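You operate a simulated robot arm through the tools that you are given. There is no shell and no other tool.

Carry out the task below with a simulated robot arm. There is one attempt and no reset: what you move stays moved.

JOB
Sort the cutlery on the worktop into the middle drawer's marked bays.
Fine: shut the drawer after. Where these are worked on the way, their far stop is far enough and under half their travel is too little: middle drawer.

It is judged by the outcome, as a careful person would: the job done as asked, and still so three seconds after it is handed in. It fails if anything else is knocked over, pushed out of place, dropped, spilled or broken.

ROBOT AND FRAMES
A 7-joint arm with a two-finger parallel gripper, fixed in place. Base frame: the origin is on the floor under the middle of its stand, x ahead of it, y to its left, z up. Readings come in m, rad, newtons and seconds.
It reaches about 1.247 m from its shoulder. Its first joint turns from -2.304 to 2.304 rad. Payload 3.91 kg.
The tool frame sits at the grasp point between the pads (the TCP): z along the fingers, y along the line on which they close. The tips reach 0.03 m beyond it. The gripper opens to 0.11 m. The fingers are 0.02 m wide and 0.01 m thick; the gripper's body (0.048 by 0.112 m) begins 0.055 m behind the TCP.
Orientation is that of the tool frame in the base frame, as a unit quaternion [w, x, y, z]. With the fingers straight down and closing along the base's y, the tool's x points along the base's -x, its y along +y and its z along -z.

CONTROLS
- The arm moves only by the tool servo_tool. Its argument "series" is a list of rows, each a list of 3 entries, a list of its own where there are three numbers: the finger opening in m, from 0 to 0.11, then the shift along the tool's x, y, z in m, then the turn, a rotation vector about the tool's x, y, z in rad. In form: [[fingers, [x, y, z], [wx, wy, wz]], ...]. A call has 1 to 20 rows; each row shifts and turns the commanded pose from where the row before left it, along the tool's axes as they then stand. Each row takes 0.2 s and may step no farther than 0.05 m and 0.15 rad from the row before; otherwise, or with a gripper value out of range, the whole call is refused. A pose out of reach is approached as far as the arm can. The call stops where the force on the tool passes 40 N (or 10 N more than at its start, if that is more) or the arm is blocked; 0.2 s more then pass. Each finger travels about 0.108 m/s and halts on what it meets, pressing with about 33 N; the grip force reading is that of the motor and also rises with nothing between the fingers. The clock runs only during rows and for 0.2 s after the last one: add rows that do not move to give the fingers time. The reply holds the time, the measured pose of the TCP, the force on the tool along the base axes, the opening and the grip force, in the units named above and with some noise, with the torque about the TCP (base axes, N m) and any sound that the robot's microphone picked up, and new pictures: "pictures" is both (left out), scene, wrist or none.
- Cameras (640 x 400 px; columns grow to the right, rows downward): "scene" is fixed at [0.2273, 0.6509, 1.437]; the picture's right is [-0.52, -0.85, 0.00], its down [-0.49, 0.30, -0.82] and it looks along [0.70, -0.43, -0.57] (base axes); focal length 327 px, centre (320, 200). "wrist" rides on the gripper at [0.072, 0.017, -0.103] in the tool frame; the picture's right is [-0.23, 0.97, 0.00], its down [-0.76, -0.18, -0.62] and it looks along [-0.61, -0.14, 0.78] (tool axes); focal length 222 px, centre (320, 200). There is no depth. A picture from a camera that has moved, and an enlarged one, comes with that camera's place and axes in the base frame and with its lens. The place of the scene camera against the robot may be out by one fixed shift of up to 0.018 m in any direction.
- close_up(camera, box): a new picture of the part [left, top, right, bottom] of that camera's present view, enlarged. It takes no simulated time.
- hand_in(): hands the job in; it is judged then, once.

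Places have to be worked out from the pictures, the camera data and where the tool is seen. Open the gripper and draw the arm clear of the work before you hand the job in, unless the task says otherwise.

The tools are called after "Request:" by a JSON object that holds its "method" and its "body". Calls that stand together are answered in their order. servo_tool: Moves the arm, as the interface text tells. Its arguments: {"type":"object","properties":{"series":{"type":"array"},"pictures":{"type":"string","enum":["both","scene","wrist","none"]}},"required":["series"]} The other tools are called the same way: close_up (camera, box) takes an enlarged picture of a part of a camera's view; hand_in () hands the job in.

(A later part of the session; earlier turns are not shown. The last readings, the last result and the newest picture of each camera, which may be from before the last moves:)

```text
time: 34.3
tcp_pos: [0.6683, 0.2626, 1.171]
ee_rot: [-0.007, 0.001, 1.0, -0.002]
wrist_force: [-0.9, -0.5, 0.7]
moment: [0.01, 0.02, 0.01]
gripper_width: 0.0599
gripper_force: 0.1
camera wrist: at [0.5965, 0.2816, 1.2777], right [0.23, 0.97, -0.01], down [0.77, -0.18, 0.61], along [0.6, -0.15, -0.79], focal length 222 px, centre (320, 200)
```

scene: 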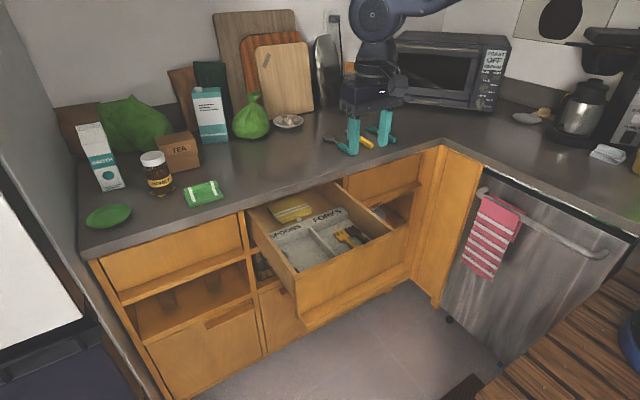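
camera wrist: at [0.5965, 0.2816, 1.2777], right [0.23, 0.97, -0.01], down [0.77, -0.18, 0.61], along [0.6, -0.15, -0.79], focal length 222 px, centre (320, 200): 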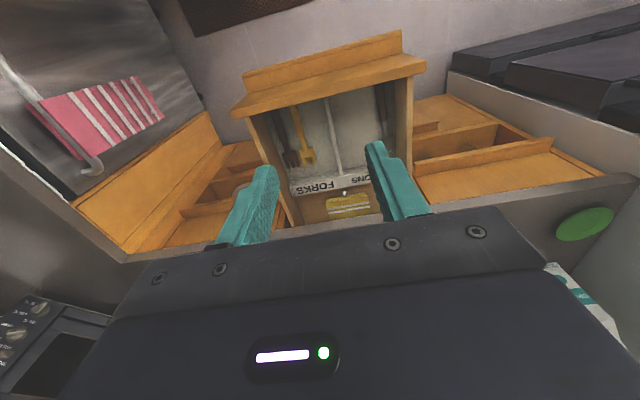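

The fingers point down again, with about 0.014 rad of pitch error to trim. I'll look into the tray from the wrist camera now.

Request:
{"method": "close_up", "body": {"camera": "wrist", "box": [220, 40, 440, 240]}}

Request:
{"method": "close_up", "body": {"camera": "scene", "box": [250, 180, 410, 280]}}

Request:
{"method": "close_up", "body": {"camera": "scene", "box": [300, 80, 428, 160]}}

```text
2.00 times, centred on (330, 140) of wrist
camera zoom: at [0.5965, 0.2816, 1.2777], right [0.23, 0.97, -0.01], down [0.77, -0.18, 0.61], along [0.6, -0.15, -0.79], focal length 444 px, centre (300, 320)
```

zoom: 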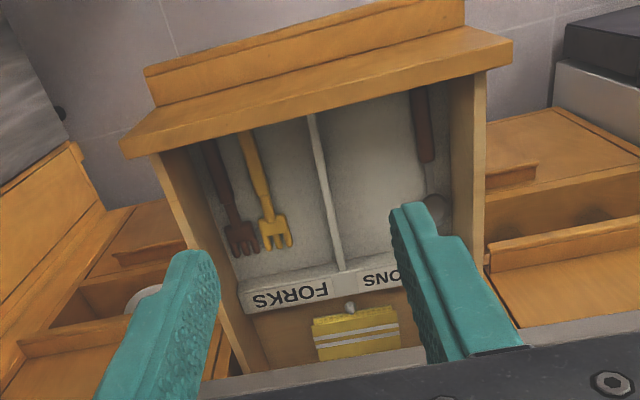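

```text
4.00 times, centred on (330, 230) of scene
camera zoom: at [0.2273, 0.6509, 1.437], right [-0.52, -0.85, 0.0], down [-0.49, 0.3, -0.82], along [0.7, -0.43, -0.57], focal length 1308 px, centre (280, 80)
```

zoom: 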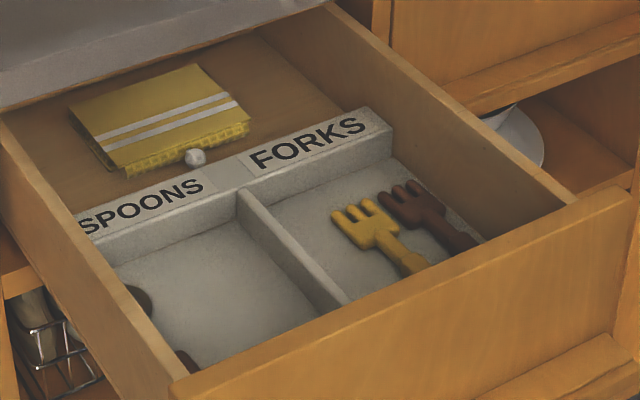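

```text
5.00 times, centred on (364, 120) of scene
camera zoom: at [0.2273, 0.6509, 1.437], right [-0.52, -0.85, 0.0], down [-0.49, 0.3, -0.82], along [0.7, -0.43, -0.57], focal length 1636 px, centre (100, 600)
```

zoom: 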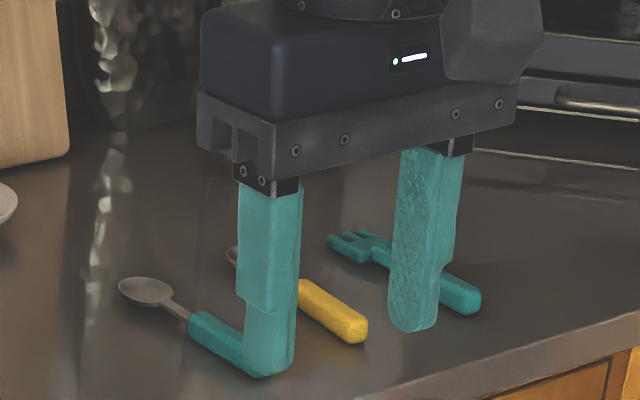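

There's a clear view: the FORKS bay holds a brown and a yellow fork with a free strip next to the divider, and the SPOONS bay has a brown spoon at the far +y side. I'll trim the pitch and go lower over the drawer to measure the bays accurately.

Request:
{"method": "servo_tool", "body": {"series": [[0.08, [0, 0, 0.04], [0, -0.014, 0]], [0.11, [0, -0.01, 0.04], [0, 0, 0]], [0.11, [0, -0.01, 0.04], [0, 0, 0]], [0.11, [0, 0, 0.04], [0, 0, 0]], [0.11, [0, 0, 0.03], [0, 0, 0]], [0.11, [0, 0, 0], [0, 0, 0]]]}}

Request:
{"method": "close_up", "body": {"camera": "wrist", "box": [200, 20, 456, 180]}}

```text
time: 35.7
tcp_pos: [0.6707, 0.2443, 0.9832]
ee_rot: [0.001, 0.002, 1.0, -0.003]
wrist_force: [-0.1, -0.2, 0.0]
moment: [-0.03, 0.04, 0.0]
gripper_width: 0.11
gripper_force: 0.1
camera wrist: at [0.5964, 0.2633, 1.0877], right [0.23, 0.97, 0.0], down [0.76, -0.18, 0.63], along [0.61, -0.15, -0.78], focal length 222 px, centre (320, 200)
```

scene: 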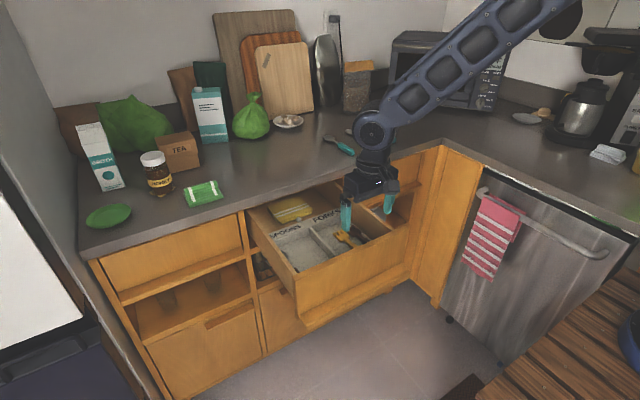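
wrist: 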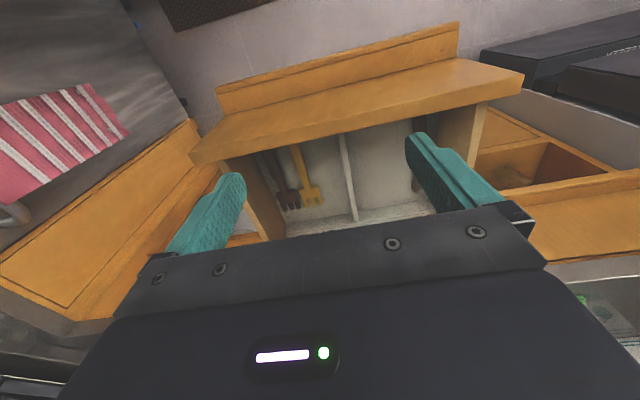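

```text
2.50 times, centred on (328, 100) of wrist
camera zoom: at [0.5964, 0.2633, 1.0877], right [0.23, 0.97, 0.0], down [0.76, -0.18, 0.63], along [0.61, -0.15, -0.78], focal length 555 px, centre (300, 450)
```

zoom: 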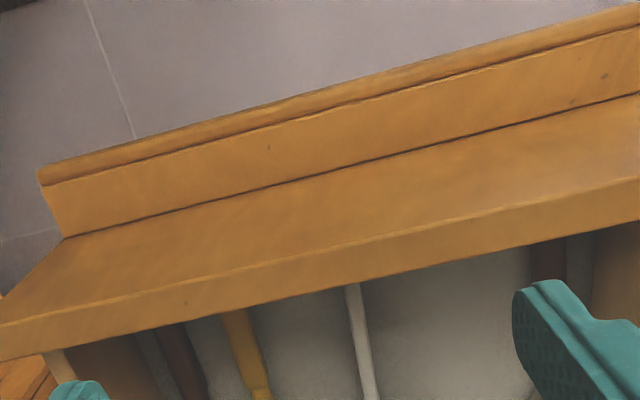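

Let me zoom on the tray region itself from this viewpoint.

Request:
{"method": "close_up", "body": {"camera": "wrist", "box": [240, 130, 432, 250]}}

```text
3.33 times, centred on (336, 190) of wrist
camera zoom: at [0.5964, 0.2633, 1.0877], right [0.23, 0.97, 0.0], down [0.76, -0.18, 0.63], along [0.61, -0.15, -0.78], focal length 740 px, centre (267, 233)
```

zoom: 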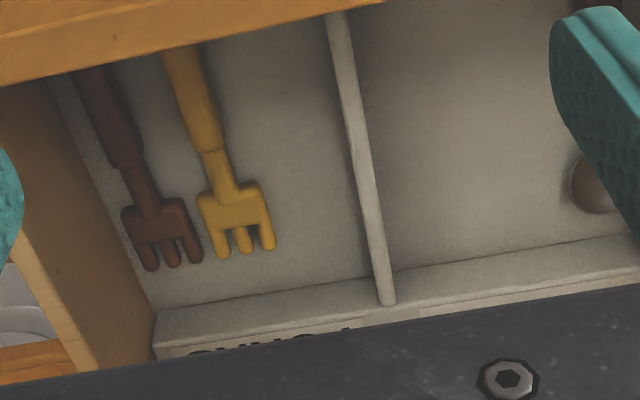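

Measurements: the divider is at y≈0.25–0.26, the yellow fork's edge at y≈0.20, the brown spoon's edge at y≈0.37, the bay's back wall at x≈0.913 and the floor at z≈0.74. The teal fork can go at y≈0.226 and the spoons at y≈0.29 and 0.337. Now I'll rise and move over the cutlery on the counter.

Request:
{"method": "servo_tool", "body": {"series": [[0.11, [0, 0, -0.04], [0, 0, 0]], [0.11, [0, 0, -0.04], [0, 0, 0]], [0.11, [0, 0, -0.037], [0, 0, 0]], [0.11, [-0.033, -0.033, 0], [0, 0, 0]], [0.11, [-0.033, -0.033, 0], [0, 0, 0]], [0.11, [-0.033, -0.033, 0], [0, 0, 0]], [0.11, [-0.033, -0.033, 0], [0, 0, 0]], [0.11, [-0.033, -0.033, 0], [0, 0, 0]], [0.11, [-0.033, -0.033, 0], [0, 0, 0]], [0.11, [-0.033, -0.033, 0], [0, 0, 0]], [0.11, [-0.033, -0.033, 0], [0, 0, 0]], [0.11, [-0.033, -0.033, 0], [0, 0, 0]], [0.11, [0, 0, 0], [0, 0, 0]]]}}

Request:
{"method": "close_up", "body": {"camera": "wrist", "box": [200, 100, 440, 250]}}

```text
time: 38.5
tcp_pos: [0.962, -0.0562, 1.0998]
ee_rot: [0.001, 0.001, 1.0, -0.003]
wrist_force: [0.4, 0.3, 1.2]
moment: [-0.04, 0.0, 0.01]
gripper_width: 0.1102
gripper_force: 0.1
camera wrist: at [0.8896, -0.0379, 1.2051], right [0.23, 0.97, 0.0], down [0.76, -0.18, 0.63], along [0.61, -0.15, -0.78], focal length 222 px, centre (320, 200)
```

scene: 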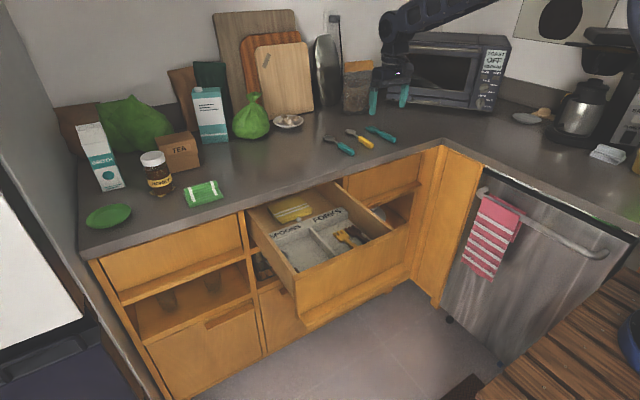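
wrist: 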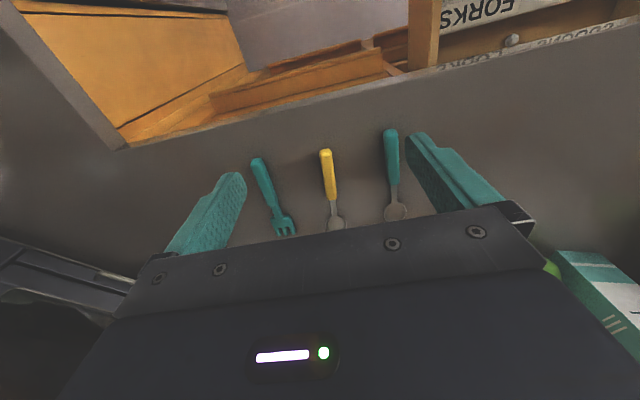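

```text
2.67 times, centred on (320, 175) of wrist
camera zoom: at [0.8896, -0.0379, 1.2051], right [0.23, 0.97, 0.0], down [0.76, -0.18, 0.63], along [0.61, -0.15, -0.78], focal length 592 px, centre (320, 267)
```

zoom: 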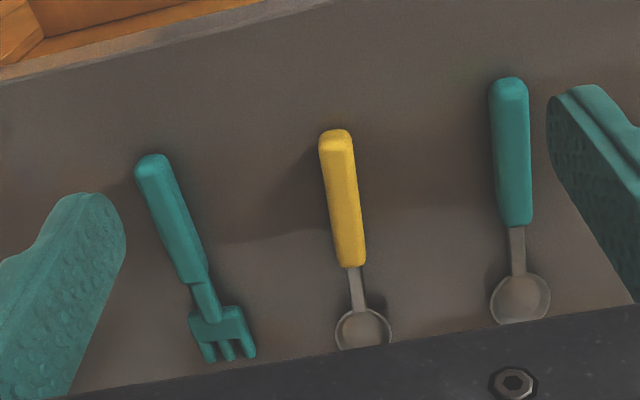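

The wrist view gives handles from x≈1.025 to 1.11: the teal spoon at y≈0.027, the yellow spoon at y≈−0.07 (yawed about −0.1 rad) and the fork at y≈−0.168. I'll start with the teal spoon, moving above its handle and descending part-way.

Request:
{"method": "servo_tool", "body": {"series": [[0.08, [-0.041, 0.028, 0], [0, 0, 0]], [0.05, [-0.041, 0.028, 0], [0, 0, 0]], [0.05, [-0.041, 0.027, 0], [0, 0, 0]], [0.05, [0, 0, 0.04], [0, 0, 0]], [0.05, [0, 0, 0.04], [0, 0, 0]], [0.05, [0, 0, 0.04], [0, 0, 0]], [0.05, [0, 0, 0], [0, 0, 0]]]}}

Request:
{"method": "close_up", "body": {"camera": "scene", "box": [300, 100, 396, 160]}}

Request:
{"method": "close_up", "body": {"camera": "wrist", "box": [220, 80, 460, 230]}}

```text
time: 40.1
tcp_pos: [1.088, 0.0231, 0.9772]
ee_rot: [0.002, 0.002, 1.0, -0.003]
wrist_force: [0.2, -0.1, 0.6]
moment: [-0.01, -0.04, -0.01]
gripper_width: 0.0499
gripper_force: 0.0
camera wrist: at [1.0149, 0.0424, 1.0826], right [0.23, 0.97, 0.0], down [0.76, -0.18, 0.63], along [0.61, -0.15, -0.78], focal length 222 px, centre (320, 200)
```

scene: 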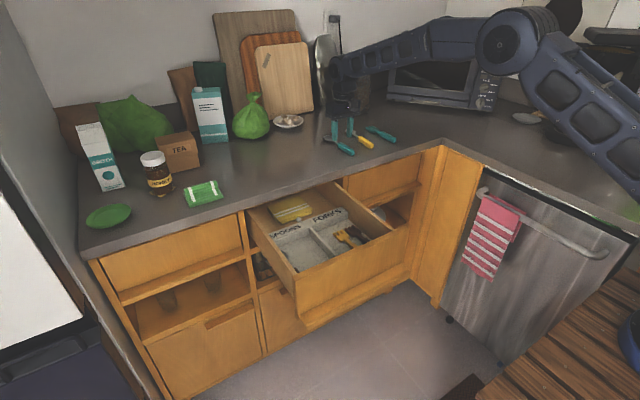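
wrist: 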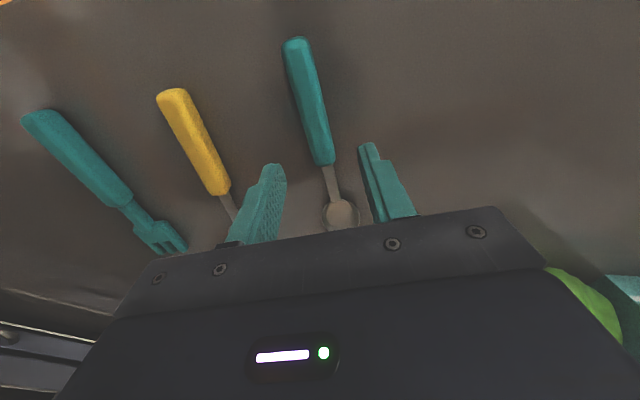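

```text
6.67 times, centred on (348, 130) of scene
camera zoom: at [0.2273, 0.6509, 1.437], right [-0.52, -0.85, 0.0], down [-0.49, 0.3, -0.82], along [0.7, -0.43, -0.57], focal length 2181 px, centre (133, 667)
```

zoom: 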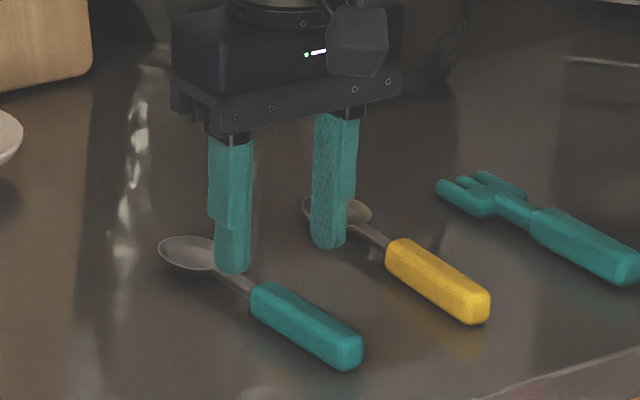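

```text
2.67 times, centred on (340, 155) of wrist
camera zoom: at [1.0149, 0.0424, 1.0826], right [0.23, 0.97, 0.0], down [0.76, -0.18, 0.63], along [0.61, -0.15, -0.78], focal length 592 px, centre (267, 320)
```

zoom: 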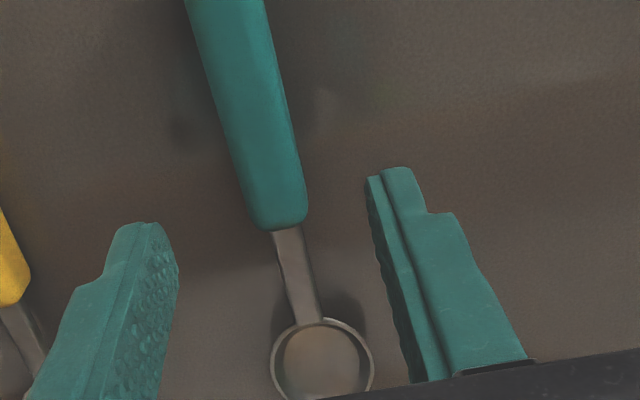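

The spoon's handle is centred at y≈0.024, right between the fingers. I'll descend to about z 0.937, which puts the tips some 5 mm above the counter.

Request:
{"method": "servo_tool", "body": {"series": [[0.05, [0, 0.001, 0.02], [0, 0, 0]], [0.05, [0, 0, 0.015], [0, 0, 0]], [0.05, [0, 0, 0.005], [0, 0, 0]], [0.05, [0, 0, 0], [0, 0, 0]]], "pictures": "wrist"}}

Request:
{"method": "close_up", "body": {"camera": "scene", "box": [312, 115, 376, 155]}}

```text
time: 41.1
tcp_pos: [1.0883, 0.0262, 0.9409]
ee_rot: [0.002, 0.002, 1.0, -0.003]
wrist_force: [1.9, -0.8, 10.8]
moment: [0.3, 0.05, 0.0]
gripper_width: 0.0502
gripper_force: 0.0
camera wrist: at [1.0141, 0.0452, 1.0452], right [0.23, 0.97, 0.0], down [0.76, -0.18, 0.63], along [0.61, -0.15, -0.78], focal length 222 px, centre (320, 200)
```

wrist: 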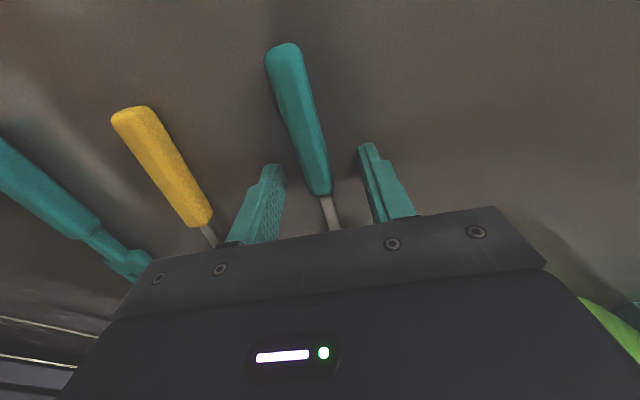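

```text
10.00 times, centred on (344, 135) of scene
camera zoom: at [0.2273, 0.6509, 1.437], right [-0.52, -0.85, 0.0], down [-0.49, 0.3, -0.82], along [0.7, -0.43, -0.57], focal length 3271 px, centre (80, 850)
```

zoom: 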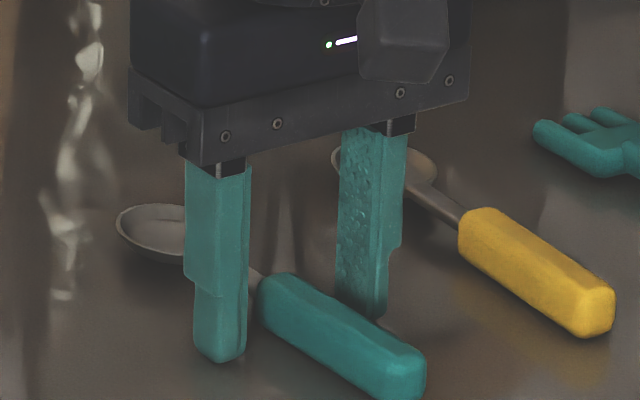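

A 10.8 N upward force at TCP z 0.941 means the tips just touch the counter, so the counter top is at z≈0.910. I'll lift a few mm to unload, then close on the handle.

Request:
{"method": "servo_tool", "body": {"series": [[0.05, [0, 0, -0.006], [0, 0, 0]], [0.03, [0, 0, 0], [0, 0, 0]], [0.01, [0, 0, 0], [0, 0, 0]], [0.0, [0, 0, 0], [0, 0, 0]], [0.0, [0, 0, 0], [0, 0, 0]]], "pictures": "wrist"}}

Request:
{"method": "close_up", "body": {"camera": "scene", "box": [312, 115, 376, 155]}}

```text
time: 42.3
tcp_pos: [1.088, 0.0264, 0.9438]
ee_rot: [0.002, 0.002, 1.0, -0.003]
wrist_force: [0.3, -0.6, 0.8]
moment: [0.02, 0.01, -0.01]
gripper_width: 0.017
gripper_force: 33.0
camera wrist: at [1.0145, 0.0449, 1.0504], right [0.23, 0.97, 0.0], down [0.76, -0.18, 0.63], along [0.61, -0.15, -0.78], focal length 222 px, centre (320, 200)
```

wrist: 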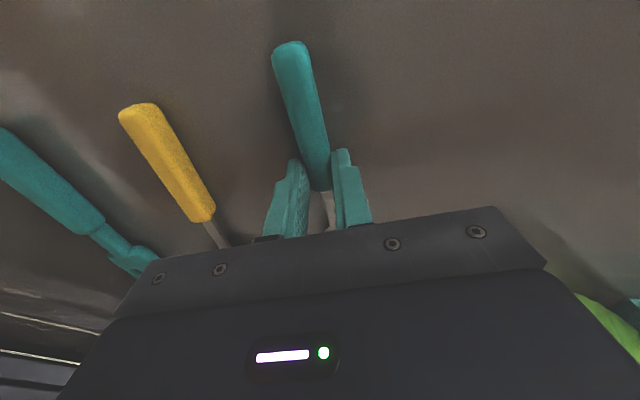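

```text
10.00 times, centred on (344, 135) of scene
camera zoom: at [0.2273, 0.6509, 1.437], right [-0.52, -0.85, 0.0], down [-0.49, 0.3, -0.82], along [0.7, -0.43, -0.57], focal length 3271 px, centre (80, 850)
```

zoom: 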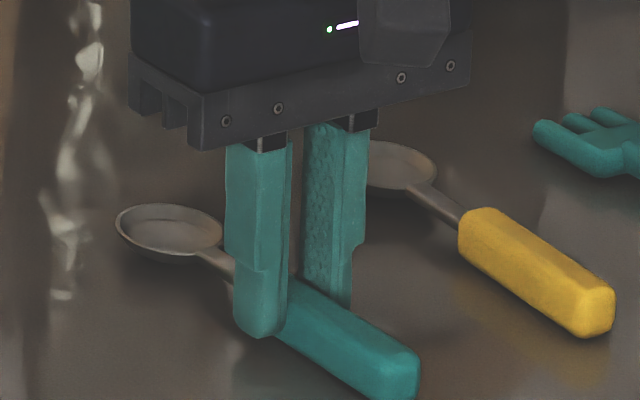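

The spoon is held at a width of 0.017 m. I'll lift it and check it stays level before carrying it.

Request:
{"method": "servo_tool", "body": {"series": [[0.0, [0, 0, -0.015], [0, 0, 0]], [0.0, [0, 0, -0.03], [0, 0, 0]], [0.0, [0, 0, -0.03], [0, 0, 0]], [0.0, [0, 0, -0.03], [0, 0, 0]], [0.0, [0, 0, 0], [0, 0, 0]]]}}

Request:
{"method": "close_up", "body": {"camera": "scene", "box": [300, 80, 396, 140]}}

```text
time: 43.5
tcp_pos: [1.0905, 0.0268, 1.0509]
ee_rot: [0.0, 0.001, 1.0, -0.002]
wrist_force: [-0.4, 0.5, -1.0]
moment: [0.03, -0.03, 0.02]
gripper_width: 0.017
gripper_force: 32.8
camera wrist: at [1.0164, 0.046, 1.1558], right [0.23, 0.97, 0.0], down [0.76, -0.18, 0.63], along [0.61, -0.15, -0.78], focal length 222 px, centre (320, 200)
```

scene: 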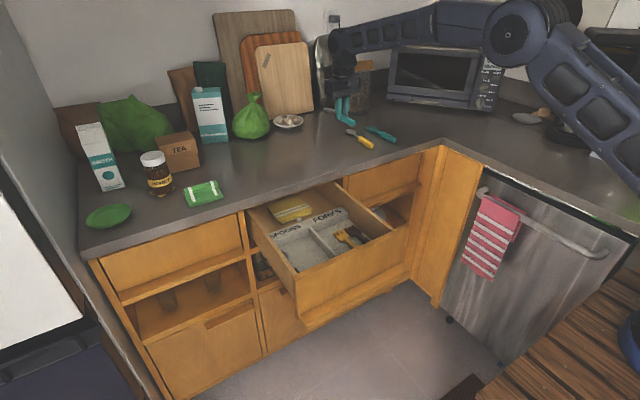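
wrist: 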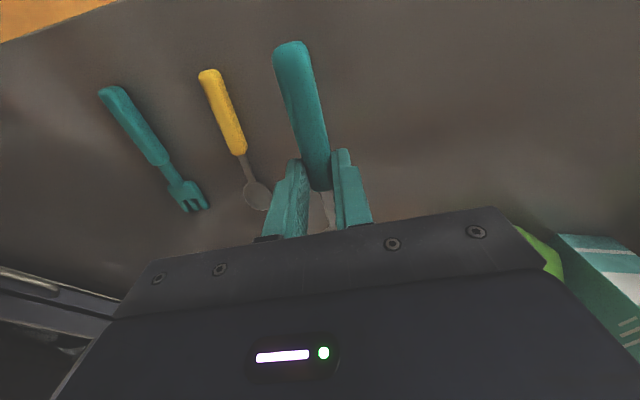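

```text
6.67 times, centred on (348, 110) of scene
camera zoom: at [0.2273, 0.6509, 1.437], right [-0.52, -0.85, 0.0], down [-0.49, 0.3, -0.82], along [0.7, -0.43, -0.57], focal length 2181 px, centre (133, 800)
```

zoom: 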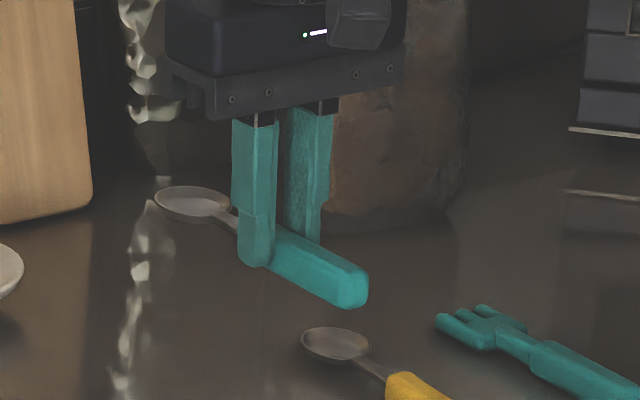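

The spoon is held level. I'll carry it at this height to above the SPOONS bay.

Request:
{"method": "servo_tool", "body": {"series": [[0.0, [0.034, 0.0344, 0], [0, 0, 0]], [0.0, [0.034, 0.0344, 0], [0, 0, 0]], [0.0, [0.034, 0.0344, 0], [0, 0, 0]], [0.0, [0.034, 0.0344, 0], [0, 0, 0]], [0.0, [0.034, 0.0344, 0], [0, 0, 0]], [0.0, [0.034, 0.0344, 0], [0, 0, 0]], [0.0, [0.034, 0.0344, 0], [0, 0, 0]], [0.0, [0.034, 0.0344, 0], [0, 0, 0]], [0.0, [0.034, 0.0344, 0], [0, 0, 0]], [0.0, [0, 0, 0.04], [0, 0, 0]], [0.0, [0, 0, 0.04], [0, 0, 0]], [0.0, [0, 0, 0], [0, 0, 0]]]}}

Request:
{"method": "close_up", "body": {"camera": "wrist", "box": [200, 60, 460, 235]}}

Request:
{"method": "close_up", "body": {"camera": "scene", "box": [240, 160, 400, 260]}}

```text
time: 46.1
tcp_pos: [0.7814, 0.3381, 0.97]
ee_rot: [0.001, 0.002, 1.0, -0.001]
wrist_force: [-1.2, -0.2, -0.1]
moment: [-0.02, 0.02, -0.01]
gripper_width: 0.0169
gripper_force: 33.1
camera wrist: at [0.7091, 0.3572, 1.0754], right [0.23, 0.97, 0.0], down [0.76, -0.18, 0.63], along [0.61, -0.15, -0.78], focal length 222 px, centre (320, 200)
```

scene: 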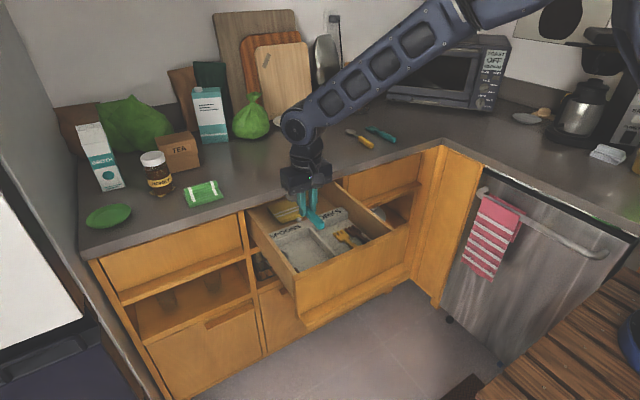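
wrist: 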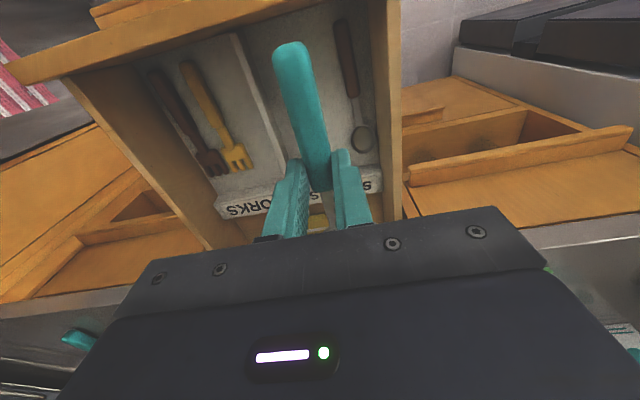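

```text
2.29 times, centred on (330, 148) of wrist
camera zoom: at [0.7091, 0.3572, 1.0754], right [0.23, 0.97, 0.0], down [0.76, -0.18, 0.63], along [0.61, -0.15, -0.78], focal length 508 px, centre (297, 320)
```

zoom: 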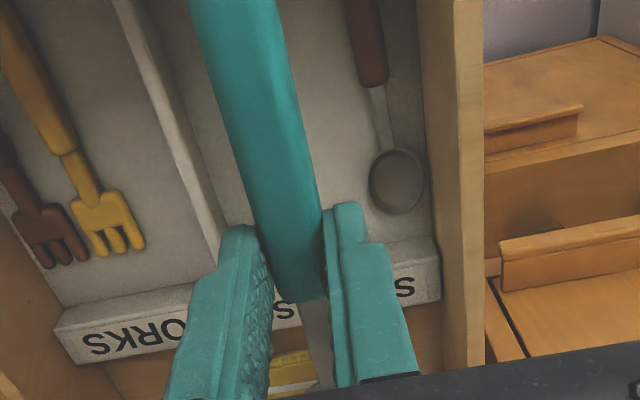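

```text
4.00 times, centred on (320, 210) of scene
camera zoom: at [0.2273, 0.6509, 1.437], right [-0.52, -0.85, 0.0], down [-0.49, 0.3, -0.82], along [0.7, -0.43, -0.57], focal length 1308 px, centre (320, 160)
```

zoom: 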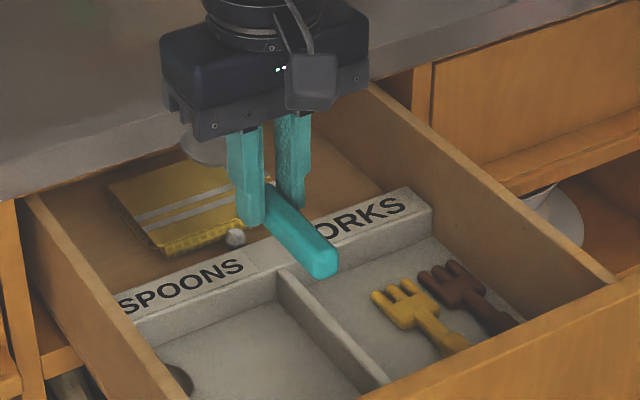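

I'm above the SPOONS bay. The brown spoon's handle is at y≈0.38, so y≈0.337 leaves room on both sides. I'll nudge +9 mm in x so the camera housing clears the drawer front, and descend most of the way.

Request:
{"method": "servo_tool", "body": {"series": [[0.0, [-0.009, -0.001, 0.03], [0, 0, 0]], [0.0, [0, 0, 0.03], [0, 0, 0]], [0.0, [0, 0, 0.03], [0, 0, 0]], [0.0, [0, 0, 0.03], [0, 0, 0]], [0.0, [0, 0, 0.03], [0, 0, 0]], [0.0, [0, 0, 0], [0, 0, 0]]]}}

Request:
{"method": "close_up", "body": {"camera": "scene", "box": [240, 160, 400, 260]}}

Request:
{"method": "close_up", "body": {"camera": "wrist", "box": [160, 0, 480, 235]}}

```text
time: 47.5
tcp_pos: [0.792, 0.3345, 0.8198]
ee_rot: [0.001, 0.002, 1.0, -0.002]
wrist_force: [-0.1, -0.9, 0.0]
moment: [-0.04, 0.0, -0.01]
gripper_width: 0.0169
gripper_force: 32.9
camera wrist: at [0.7183, 0.3527, 0.9244], right [0.23, 0.97, 0.0], down [0.76, -0.18, 0.63], along [0.61, -0.15, -0.78], focal length 222 px, centre (320, 200)
```

scene: 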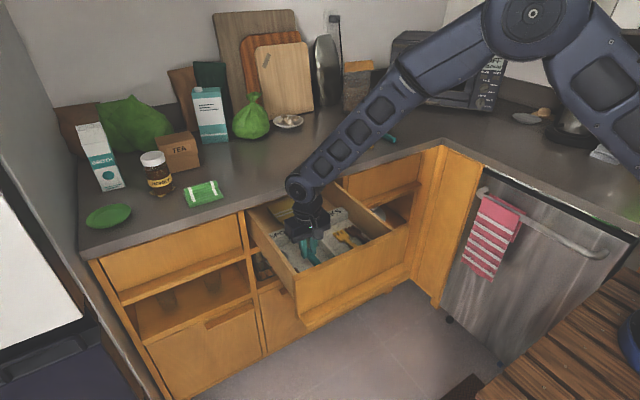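
wrist: 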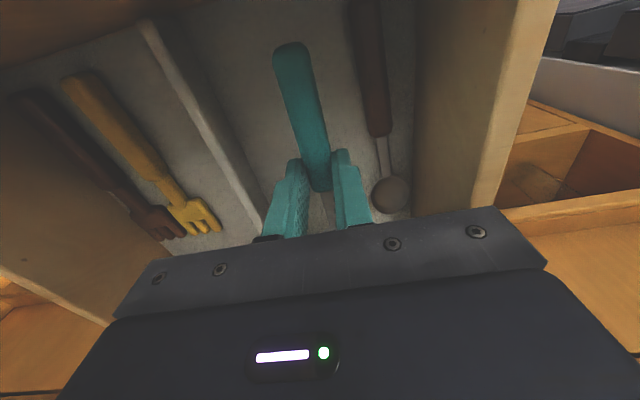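

```text
4.00 times, centred on (320, 210) of scene
camera zoom: at [0.2273, 0.6509, 1.437], right [-0.52, -0.85, 0.0], down [-0.49, 0.3, -0.82], along [0.7, -0.43, -0.57], focal length 1308 px, centre (320, 160)
```

zoom: 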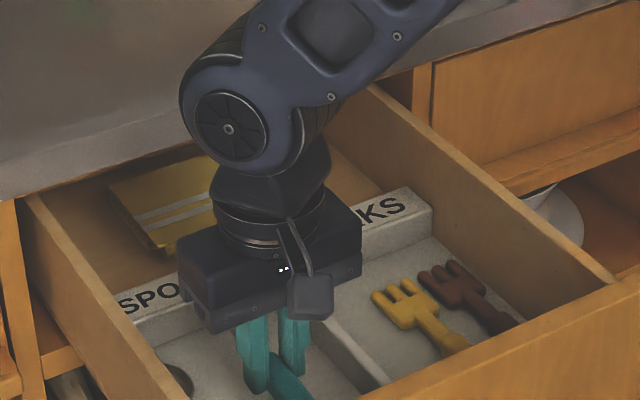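

```text
1.70 times, centred on (320, 118) of wrist
camera zoom: at [0.7183, 0.3527, 0.9244], right [0.23, 0.97, 0.0], down [0.76, -0.18, 0.63], along [0.61, -0.15, -0.78], focal length 378 px, centre (320, 340)
```

zoom: 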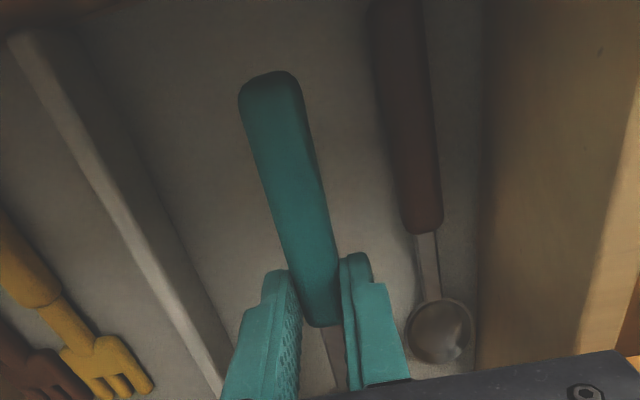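

The camera housing is clear inside the drawer front, and the spoon has room on both sides. I'll continue down in small steps and watch for contact.

Request:
{"method": "servo_tool", "body": {"series": [[0.0, [0, 0.002, 0.012], [0, 0, 0]], [0.0, [0, 0, 0.008], [0, 0, 0]], [0.0, [0, 0, 0.005], [0, 0, 0]], [0.0, [0, 0, 0.003], [0, 0, 0]], [0.0, [0, 0, 0], [0, 0, 0]]], "pictures": "none"}}

Request:
{"method": "close_up", "body": {"camera": "wrist", "box": [160, 0, 480, 235]}}

Request:
{"method": "close_up", "body": {"camera": "scene", "box": [260, 180, 388, 260]}}

```text
time: 48.7
tcp_pos: [0.7913, 0.338, 0.7917]
ee_rot: [0.0, 0.001, 1.0, -0.003]
wrist_force: [-0.3, 0.2, -0.6]
moment: [0.02, 0.03, 0.01]
gripper_width: 0.0167
gripper_force: 32.8
```

```text
1.70 times, centred on (320, 118) of wrist
camera zoom: at [0.7182, 0.3572, 0.896], right [0.23, 0.97, 0.0], down [0.76, -0.18, 0.63], along [0.61, -0.15, -0.78], focal length 378 px, centre (320, 340)
```

zoom: 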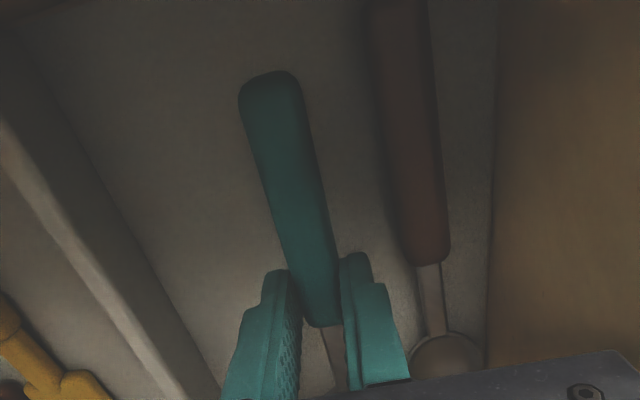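

```text
5.00 times, centred on (324, 220) of scene
camera zoom: at [0.2273, 0.6509, 1.437], right [-0.52, -0.85, 0.0], down [-0.49, 0.3, -0.82], along [0.7, -0.43, -0.57], focal length 1636 px, centre (300, 100)
```

zoom: 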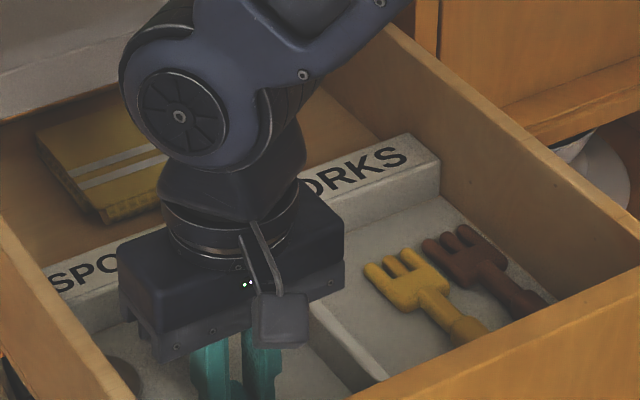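

No contact yet at z 0.792. I'll continue down slowly.

Request:
{"method": "servo_tool", "body": {"series": [[0.0, [0, 0, 0.003], [0, 0, 0]], [0.0, [0, 0, 0.003], [0, 0, 0]], [0.0, [0, 0, 0.003], [0, 0, 0]], [0.0, [0, 0, 0], [0, 0, 0]]], "pictures": "none"}}

```text
time: 49.7
tcp_pos: [0.7922, 0.3389, 0.7818]
ee_rot: [0.001, 0.002, 1.0, -0.003]
wrist_force: [-0.4, -1.4, 0.6]
moment: [-0.02, 0.01, -0.01]
gripper_width: 0.017
gripper_force: 33.4
```

Request:
{"method": "servo_tool", "body": {"series": [[0.0, [0, 0, 0.002], [0, 0, 0]], [0.0, [0, 0, 0.002], [0, 0, 0]], [0.0, [0, 0, 0.002], [0, 0, 0]], [0.0, [0, 0, 0], [0, 0, 0]]], "pictures": "none"}}

Request:
{"method": "close_up", "body": {"camera": "wrist", "box": [160, 0, 480, 235]}}

```text
time: 50.7
tcp_pos: [0.7931, 0.3381, 0.7776]
ee_rot: [0.002, 0.001, 1.0, -0.002]
wrist_force: [3.6, -4.6, 22.7]
moment: [-0.1, -0.09, 0.04]
gripper_width: 0.0169
gripper_force: 32.7
```

```text
1.70 times, centred on (320, 118) of wrist
camera zoom: at [0.7192, 0.3571, 0.8819], right [0.23, 0.97, 0.0], down [0.76, -0.18, 0.63], along [0.61, -0.15, -0.78], focal length 378 px, centre (320, 340)
```

zoom: 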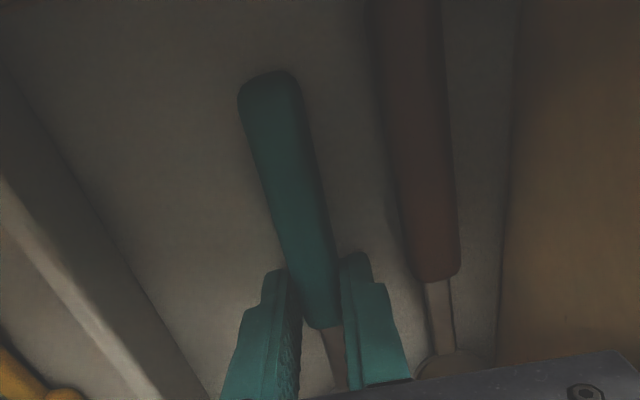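

Contact at 22 N, so the spoon is resting on the bay floor and the floor is at z≈0.744. I'll ease off 2 mm, open the fingers just enough to release, and rise.

Request:
{"method": "servo_tool", "body": {"series": [[0.0, [0, 0, -0.003], [0, 0, 0]], [0.022, [0, 0, 0], [0, 0, 0]], [0.03, [0, 0, 0], [0, 0, 0]], [0.03, [0, 0, 0], [0, 0, 0]], [0.03, [0, 0, -0.01], [0, 0, 0]], [0.03, [0, 0, -0.03], [0, 0, 0]], [0.03, [0, 0, -0.04], [0, 0, 0]], [0.03, [0, 0, -0.04], [0, 0, 0]], [0.03, [0, 0, -0.04], [0, 0, 0]], [0.03, [0, 0, -0.04], [0, 0, 0]], [0.03, [0, 0, 0], [0, 0, 0]]]}}

Request:
{"method": "close_up", "body": {"camera": "wrist", "box": [100, 0, 480, 235]}}

```text
time: 53.1
tcp_pos: [0.7912, 0.3445, 0.9782]
ee_rot: [0.002, 0.001, 1.0, -0.003]
wrist_force: [-0.2, -0.4, 0.0]
moment: [0.01, 0.02, -0.03]
gripper_width: 0.0302
gripper_force: 0.0
camera wrist: at [0.7174, 0.3641, 1.0836], right [0.23, 0.97, 0.0], down [0.76, -0.18, 0.63], along [0.61, -0.15, -0.78], focal length 222 px, centre (320, 200)
```

scene: 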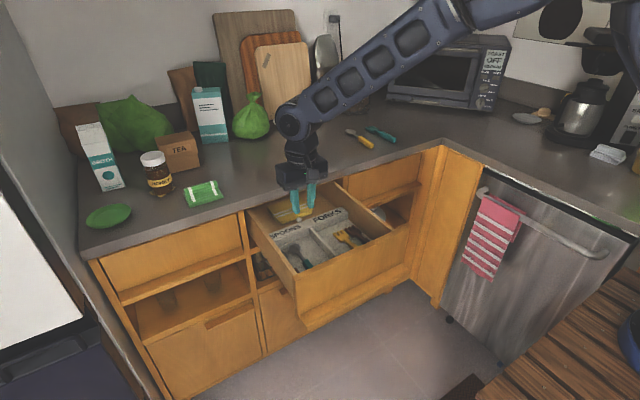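
wrist: 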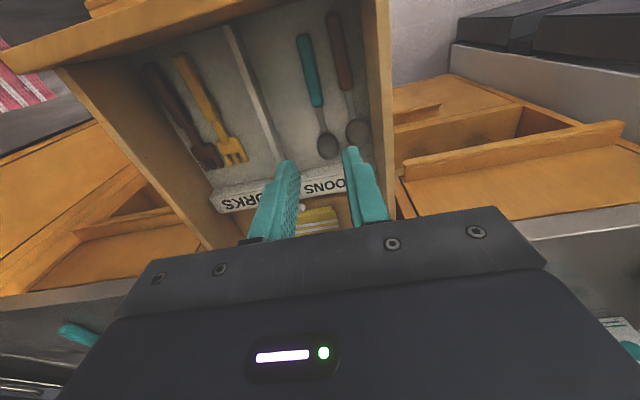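

```text
1.68 times, centred on (290, 118) of wrist
camera zoom: at [0.7174, 0.3641, 1.0836], right [0.23, 0.97, 0.0], down [0.76, -0.18, 0.63], along [0.61, -0.15, -0.78], focal length 374 px, centre (370, 339)
```

zoom: 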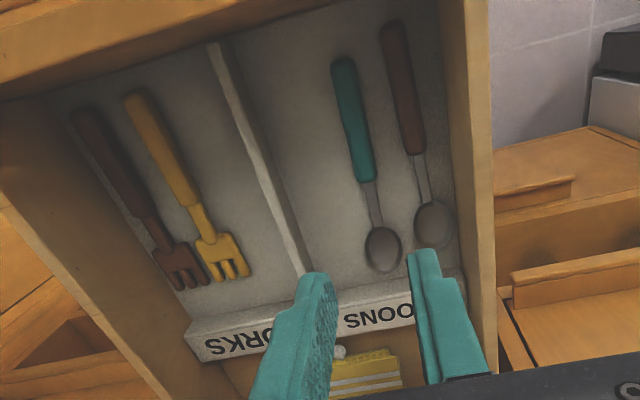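

The teal spoon lies flat beside the brown spoon. Next is the yellow spoon: its handle runs from about (1.028, −0.0625) to (1.110, −0.072), yawed about −0.108 rad. I'll move above it, align the yaw and descend part-way.

Request:
{"method": "servo_tool", "body": {"series": [[0.03, [0, 0, -0.036], [0, 0, 0]], [0.03, [0, 0, -0.036], [0, 0, 0]], [0.05, [-0.027, -0.0376, 0], [0, 0, 0]], [0.05, [-0.027, -0.0376, 0], [0, 0, 0]], [0.05, [-0.027, -0.0376, 0], [0, 0, 0]], [0.05, [-0.027, -0.0376, 0], [0, 0, 0]], [0.05, [-0.027, -0.0376, 0], [0, 0, 0]], [0.05, [-0.027, -0.0376, 0], [0, 0, 0]], [0.05, [-0.027, -0.0376, 0], [0, 0, 0]], [0.05, [-0.027, -0.0376, 0], [0, 0, 0]], [0.05, [-0.027, -0.0376, 0], [0, 0, 0]], [0.05, [-0.027, -0.0376, 0], [0, 0, 0]], [0.05, [-0.027, -0.0376, 0], [0, 0, 0]], [0.05, [0, 0, 0], [0, 0, 0.054]], [0.05, [0, 0, 0], [0, 0, 0.054]], [0.05, [0, 0, 0.03], [0, 0, 0]], [0.05, [0, 0, 0.03], [0, 0, 0]], [0.05, [0, 0, 0], [0, 0, 0]]]}}

Request:
{"method": "close_up", "body": {"camera": "wrist", "box": [200, 20, 460, 235]}}

```text
time: 56.9
tcp_pos: [1.0894, -0.0754, 0.9942]
ee_rot: [0.002, 0.055, 0.998, -0.003]
wrist_force: [-0.2, -0.4, -0.9]
moment: [0.01, 0.0, -0.02]
gripper_width: 0.0501
gripper_force: 0.0
camera wrist: at [1.0178, -0.0491, 1.0992], right [0.33, 0.94, 0.0], down [0.74, -0.26, 0.63], along [0.59, -0.21, -0.78], focal length 222 px, centre (320, 200)
```

scene: 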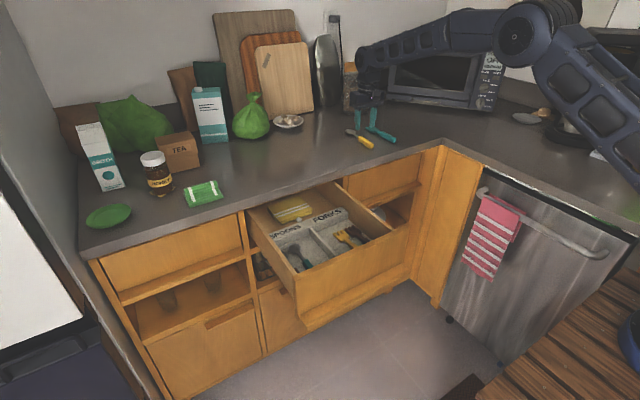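
wrist: 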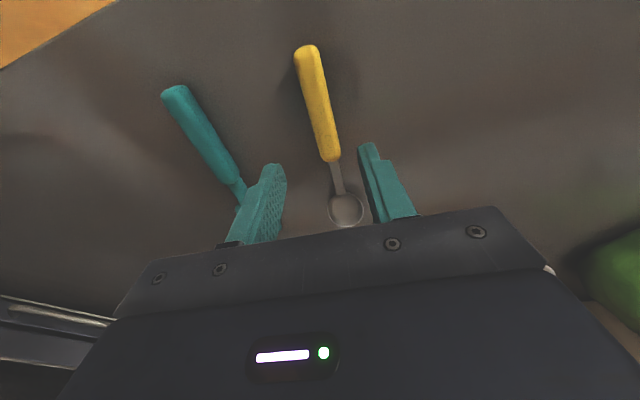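

```text
1.86 times, centred on (330, 128) of wrist
camera zoom: at [1.0178, -0.0491, 1.0992], right [0.33, 0.94, 0.0], down [0.74, -0.26, 0.63], along [0.59, -0.21, -0.78], focal length 413 px, centre (301, 335)
```

zoom: 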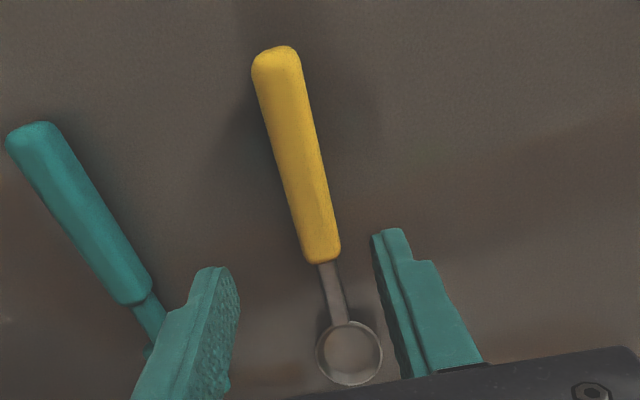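

The yellow handle is nearly centred and aligned; I'll shift about 4 mm in +y. Then I'll descend to the same grip height as before (z≈0.944) and close.

Request:
{"method": "servo_tool", "body": {"series": [[0.05, [0, 0.004, 0.02], [0, 0, 0]], [0.05, [0, 0, 0.02], [0, 0, 0]], [0.05, [0, 0, 0.009], [0, 0, 0]], [0.05, [0, 0, 0], [0, 0, 0]], [0.03, [0, 0, 0], [0, 0, 0]], [0.01, [0, 0, 0], [0, 0, 0]], [0.0, [0, 0, 0], [0, 0, 0]], [0.0, [0, 0, 0], [0, 0, 0]]], "pictures": "wrist"}}

Request:
{"method": "close_up", "body": {"camera": "scene", "box": [324, 105, 404, 155]}}

```text
time: 58.7
tcp_pos: [1.0858, -0.0701, 0.9444]
ee_rot: [0.001, 0.055, 0.998, -0.003]
wrist_force: [0.0, 0.6, -0.3]
moment: [-0.01, 0.01, 0.0]
gripper_width: 0.0171
gripper_force: 33.0
camera wrist: at [1.0156, -0.0441, 1.05], right [0.33, 0.94, 0.0], down [0.74, -0.26, 0.63], along [0.59, -0.21, -0.78], focal length 222 px, centre (320, 200)
```

wrist: 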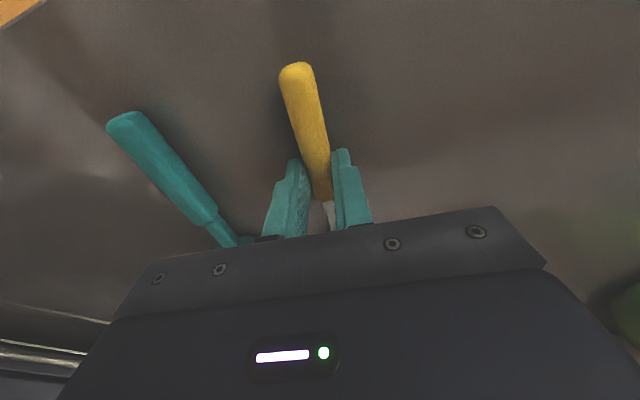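

```text
8.00 times, centred on (364, 130) of scene
camera zoom: at [0.2273, 0.6509, 1.437], right [-0.52, -0.85, 0.0], down [-0.49, 0.3, -0.82], along [0.7, -0.43, -0.57], focal length 2617 px, centre (-32, 760)
```

zoom: 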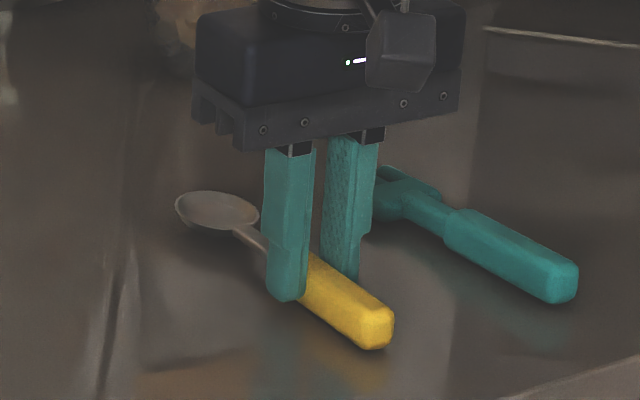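

The yellow spoon is gripped. I'll lift, undo the yaw, carry it to y≈0.291 over the SPOONS bay, and descend part-way.

Request:
{"method": "servo_tool", "body": {"series": [[0.0, [0, 0, -0.02], [0, 0, 0]], [0.0, [0, 0, -0.04], [0, 0, 0]], [0.0, [0, 0, -0.045], [0, 0, -0.054]], [0.0, [0, 0, 0], [0, 0, -0.054]], [0.0, [0.0296, 0.0361, 0], [0, 0, 0]], [0.0, [0.0296, 0.0361, 0], [0, 0, 0]], [0.0, [0.0296, 0.0361, 0], [0, 0, 0]], [0.0, [0.0296, 0.0361, 0], [0, 0, 0]], [0.0, [0.0296, 0.0361, 0], [0, 0, 0]], [0.0, [0.0296, 0.0361, 0], [0, 0, 0]], [0.0, [0.0296, 0.0361, 0], [0, 0, 0]], [0.0, [0.0296, 0.0361, 0], [0, 0, 0]], [0.0, [0.0296, 0.0361, 0], [0, 0, 0]], [0.0, [0.0296, 0.0361, 0], [0, 0, 0]], [0.0, [0, 0, 0.04], [0, 0, 0]], [0.0, [0, 0, 0.04], [0, 0, 0]], [0.0, [0, 0, 0], [0, 0, 0]]]}}

Request:
{"method": "close_up", "body": {"camera": "wrist", "box": [140, 20, 460, 235]}}

Request:
{"method": "close_up", "body": {"camera": "scene", "box": [240, 160, 400, 260]}}

```text
time: 62.3
tcp_pos: [0.7935, 0.2949, 0.9675]
ee_rot: [0.0, 0.002, 1.0, -0.003]
wrist_force: [0.4, 0.8, -0.1]
moment: [-0.01, 0.01, 0.01]
gripper_width: 0.0171
gripper_force: 33.0
camera wrist: at [0.7206, 0.3132, 1.0719], right [0.23, 0.97, 0.0], down [0.76, -0.18, 0.63], along [0.61, -0.15, -0.78], focal length 222 px, centre (320, 200)
```

scene: 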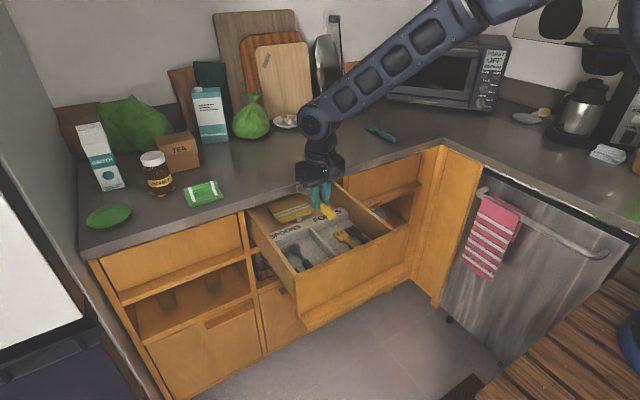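
wrist: 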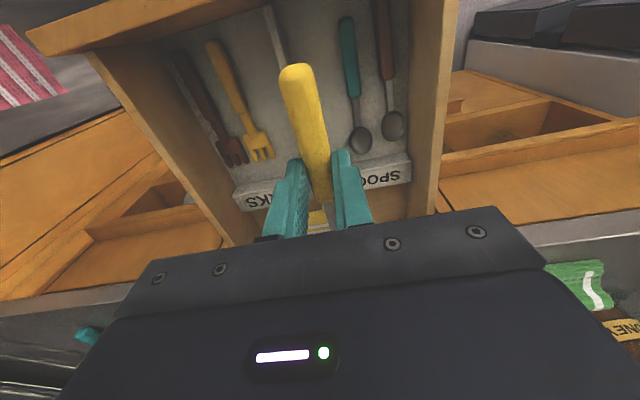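

```text
1.86 times, centred on (300, 128) of wrist
camera zoom: at [0.7206, 0.3132, 1.0719], right [0.23, 0.97, 0.0], down [0.76, -0.18, 0.63], along [0.61, -0.15, -0.78], focal length 413 px, centre (357, 335)
```

zoom: 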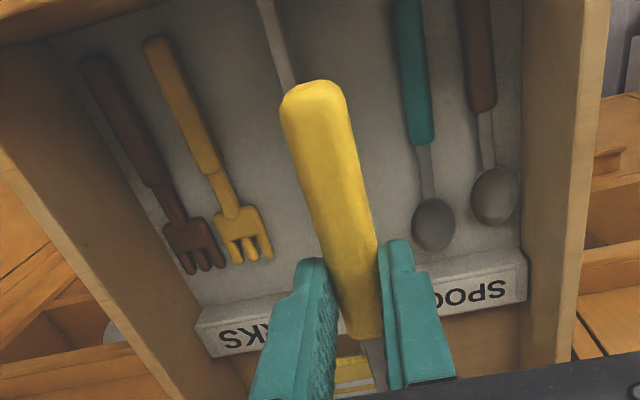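

```text
4.00 times, centred on (320, 210) of scene
camera zoom: at [0.2273, 0.6509, 1.437], right [-0.52, -0.85, 0.0], down [-0.49, 0.3, -0.82], along [0.7, -0.43, -0.57], focal length 1308 px, centre (320, 160)
```

zoom: 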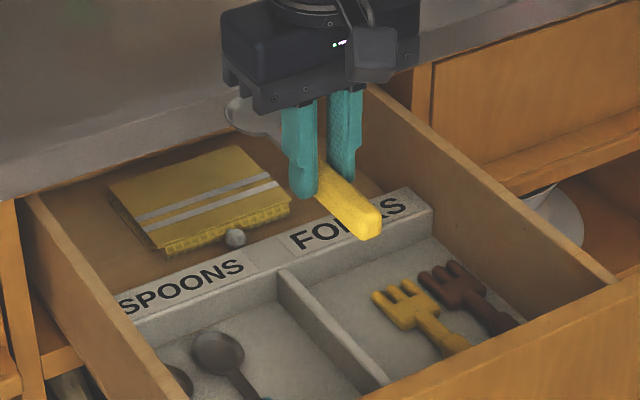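

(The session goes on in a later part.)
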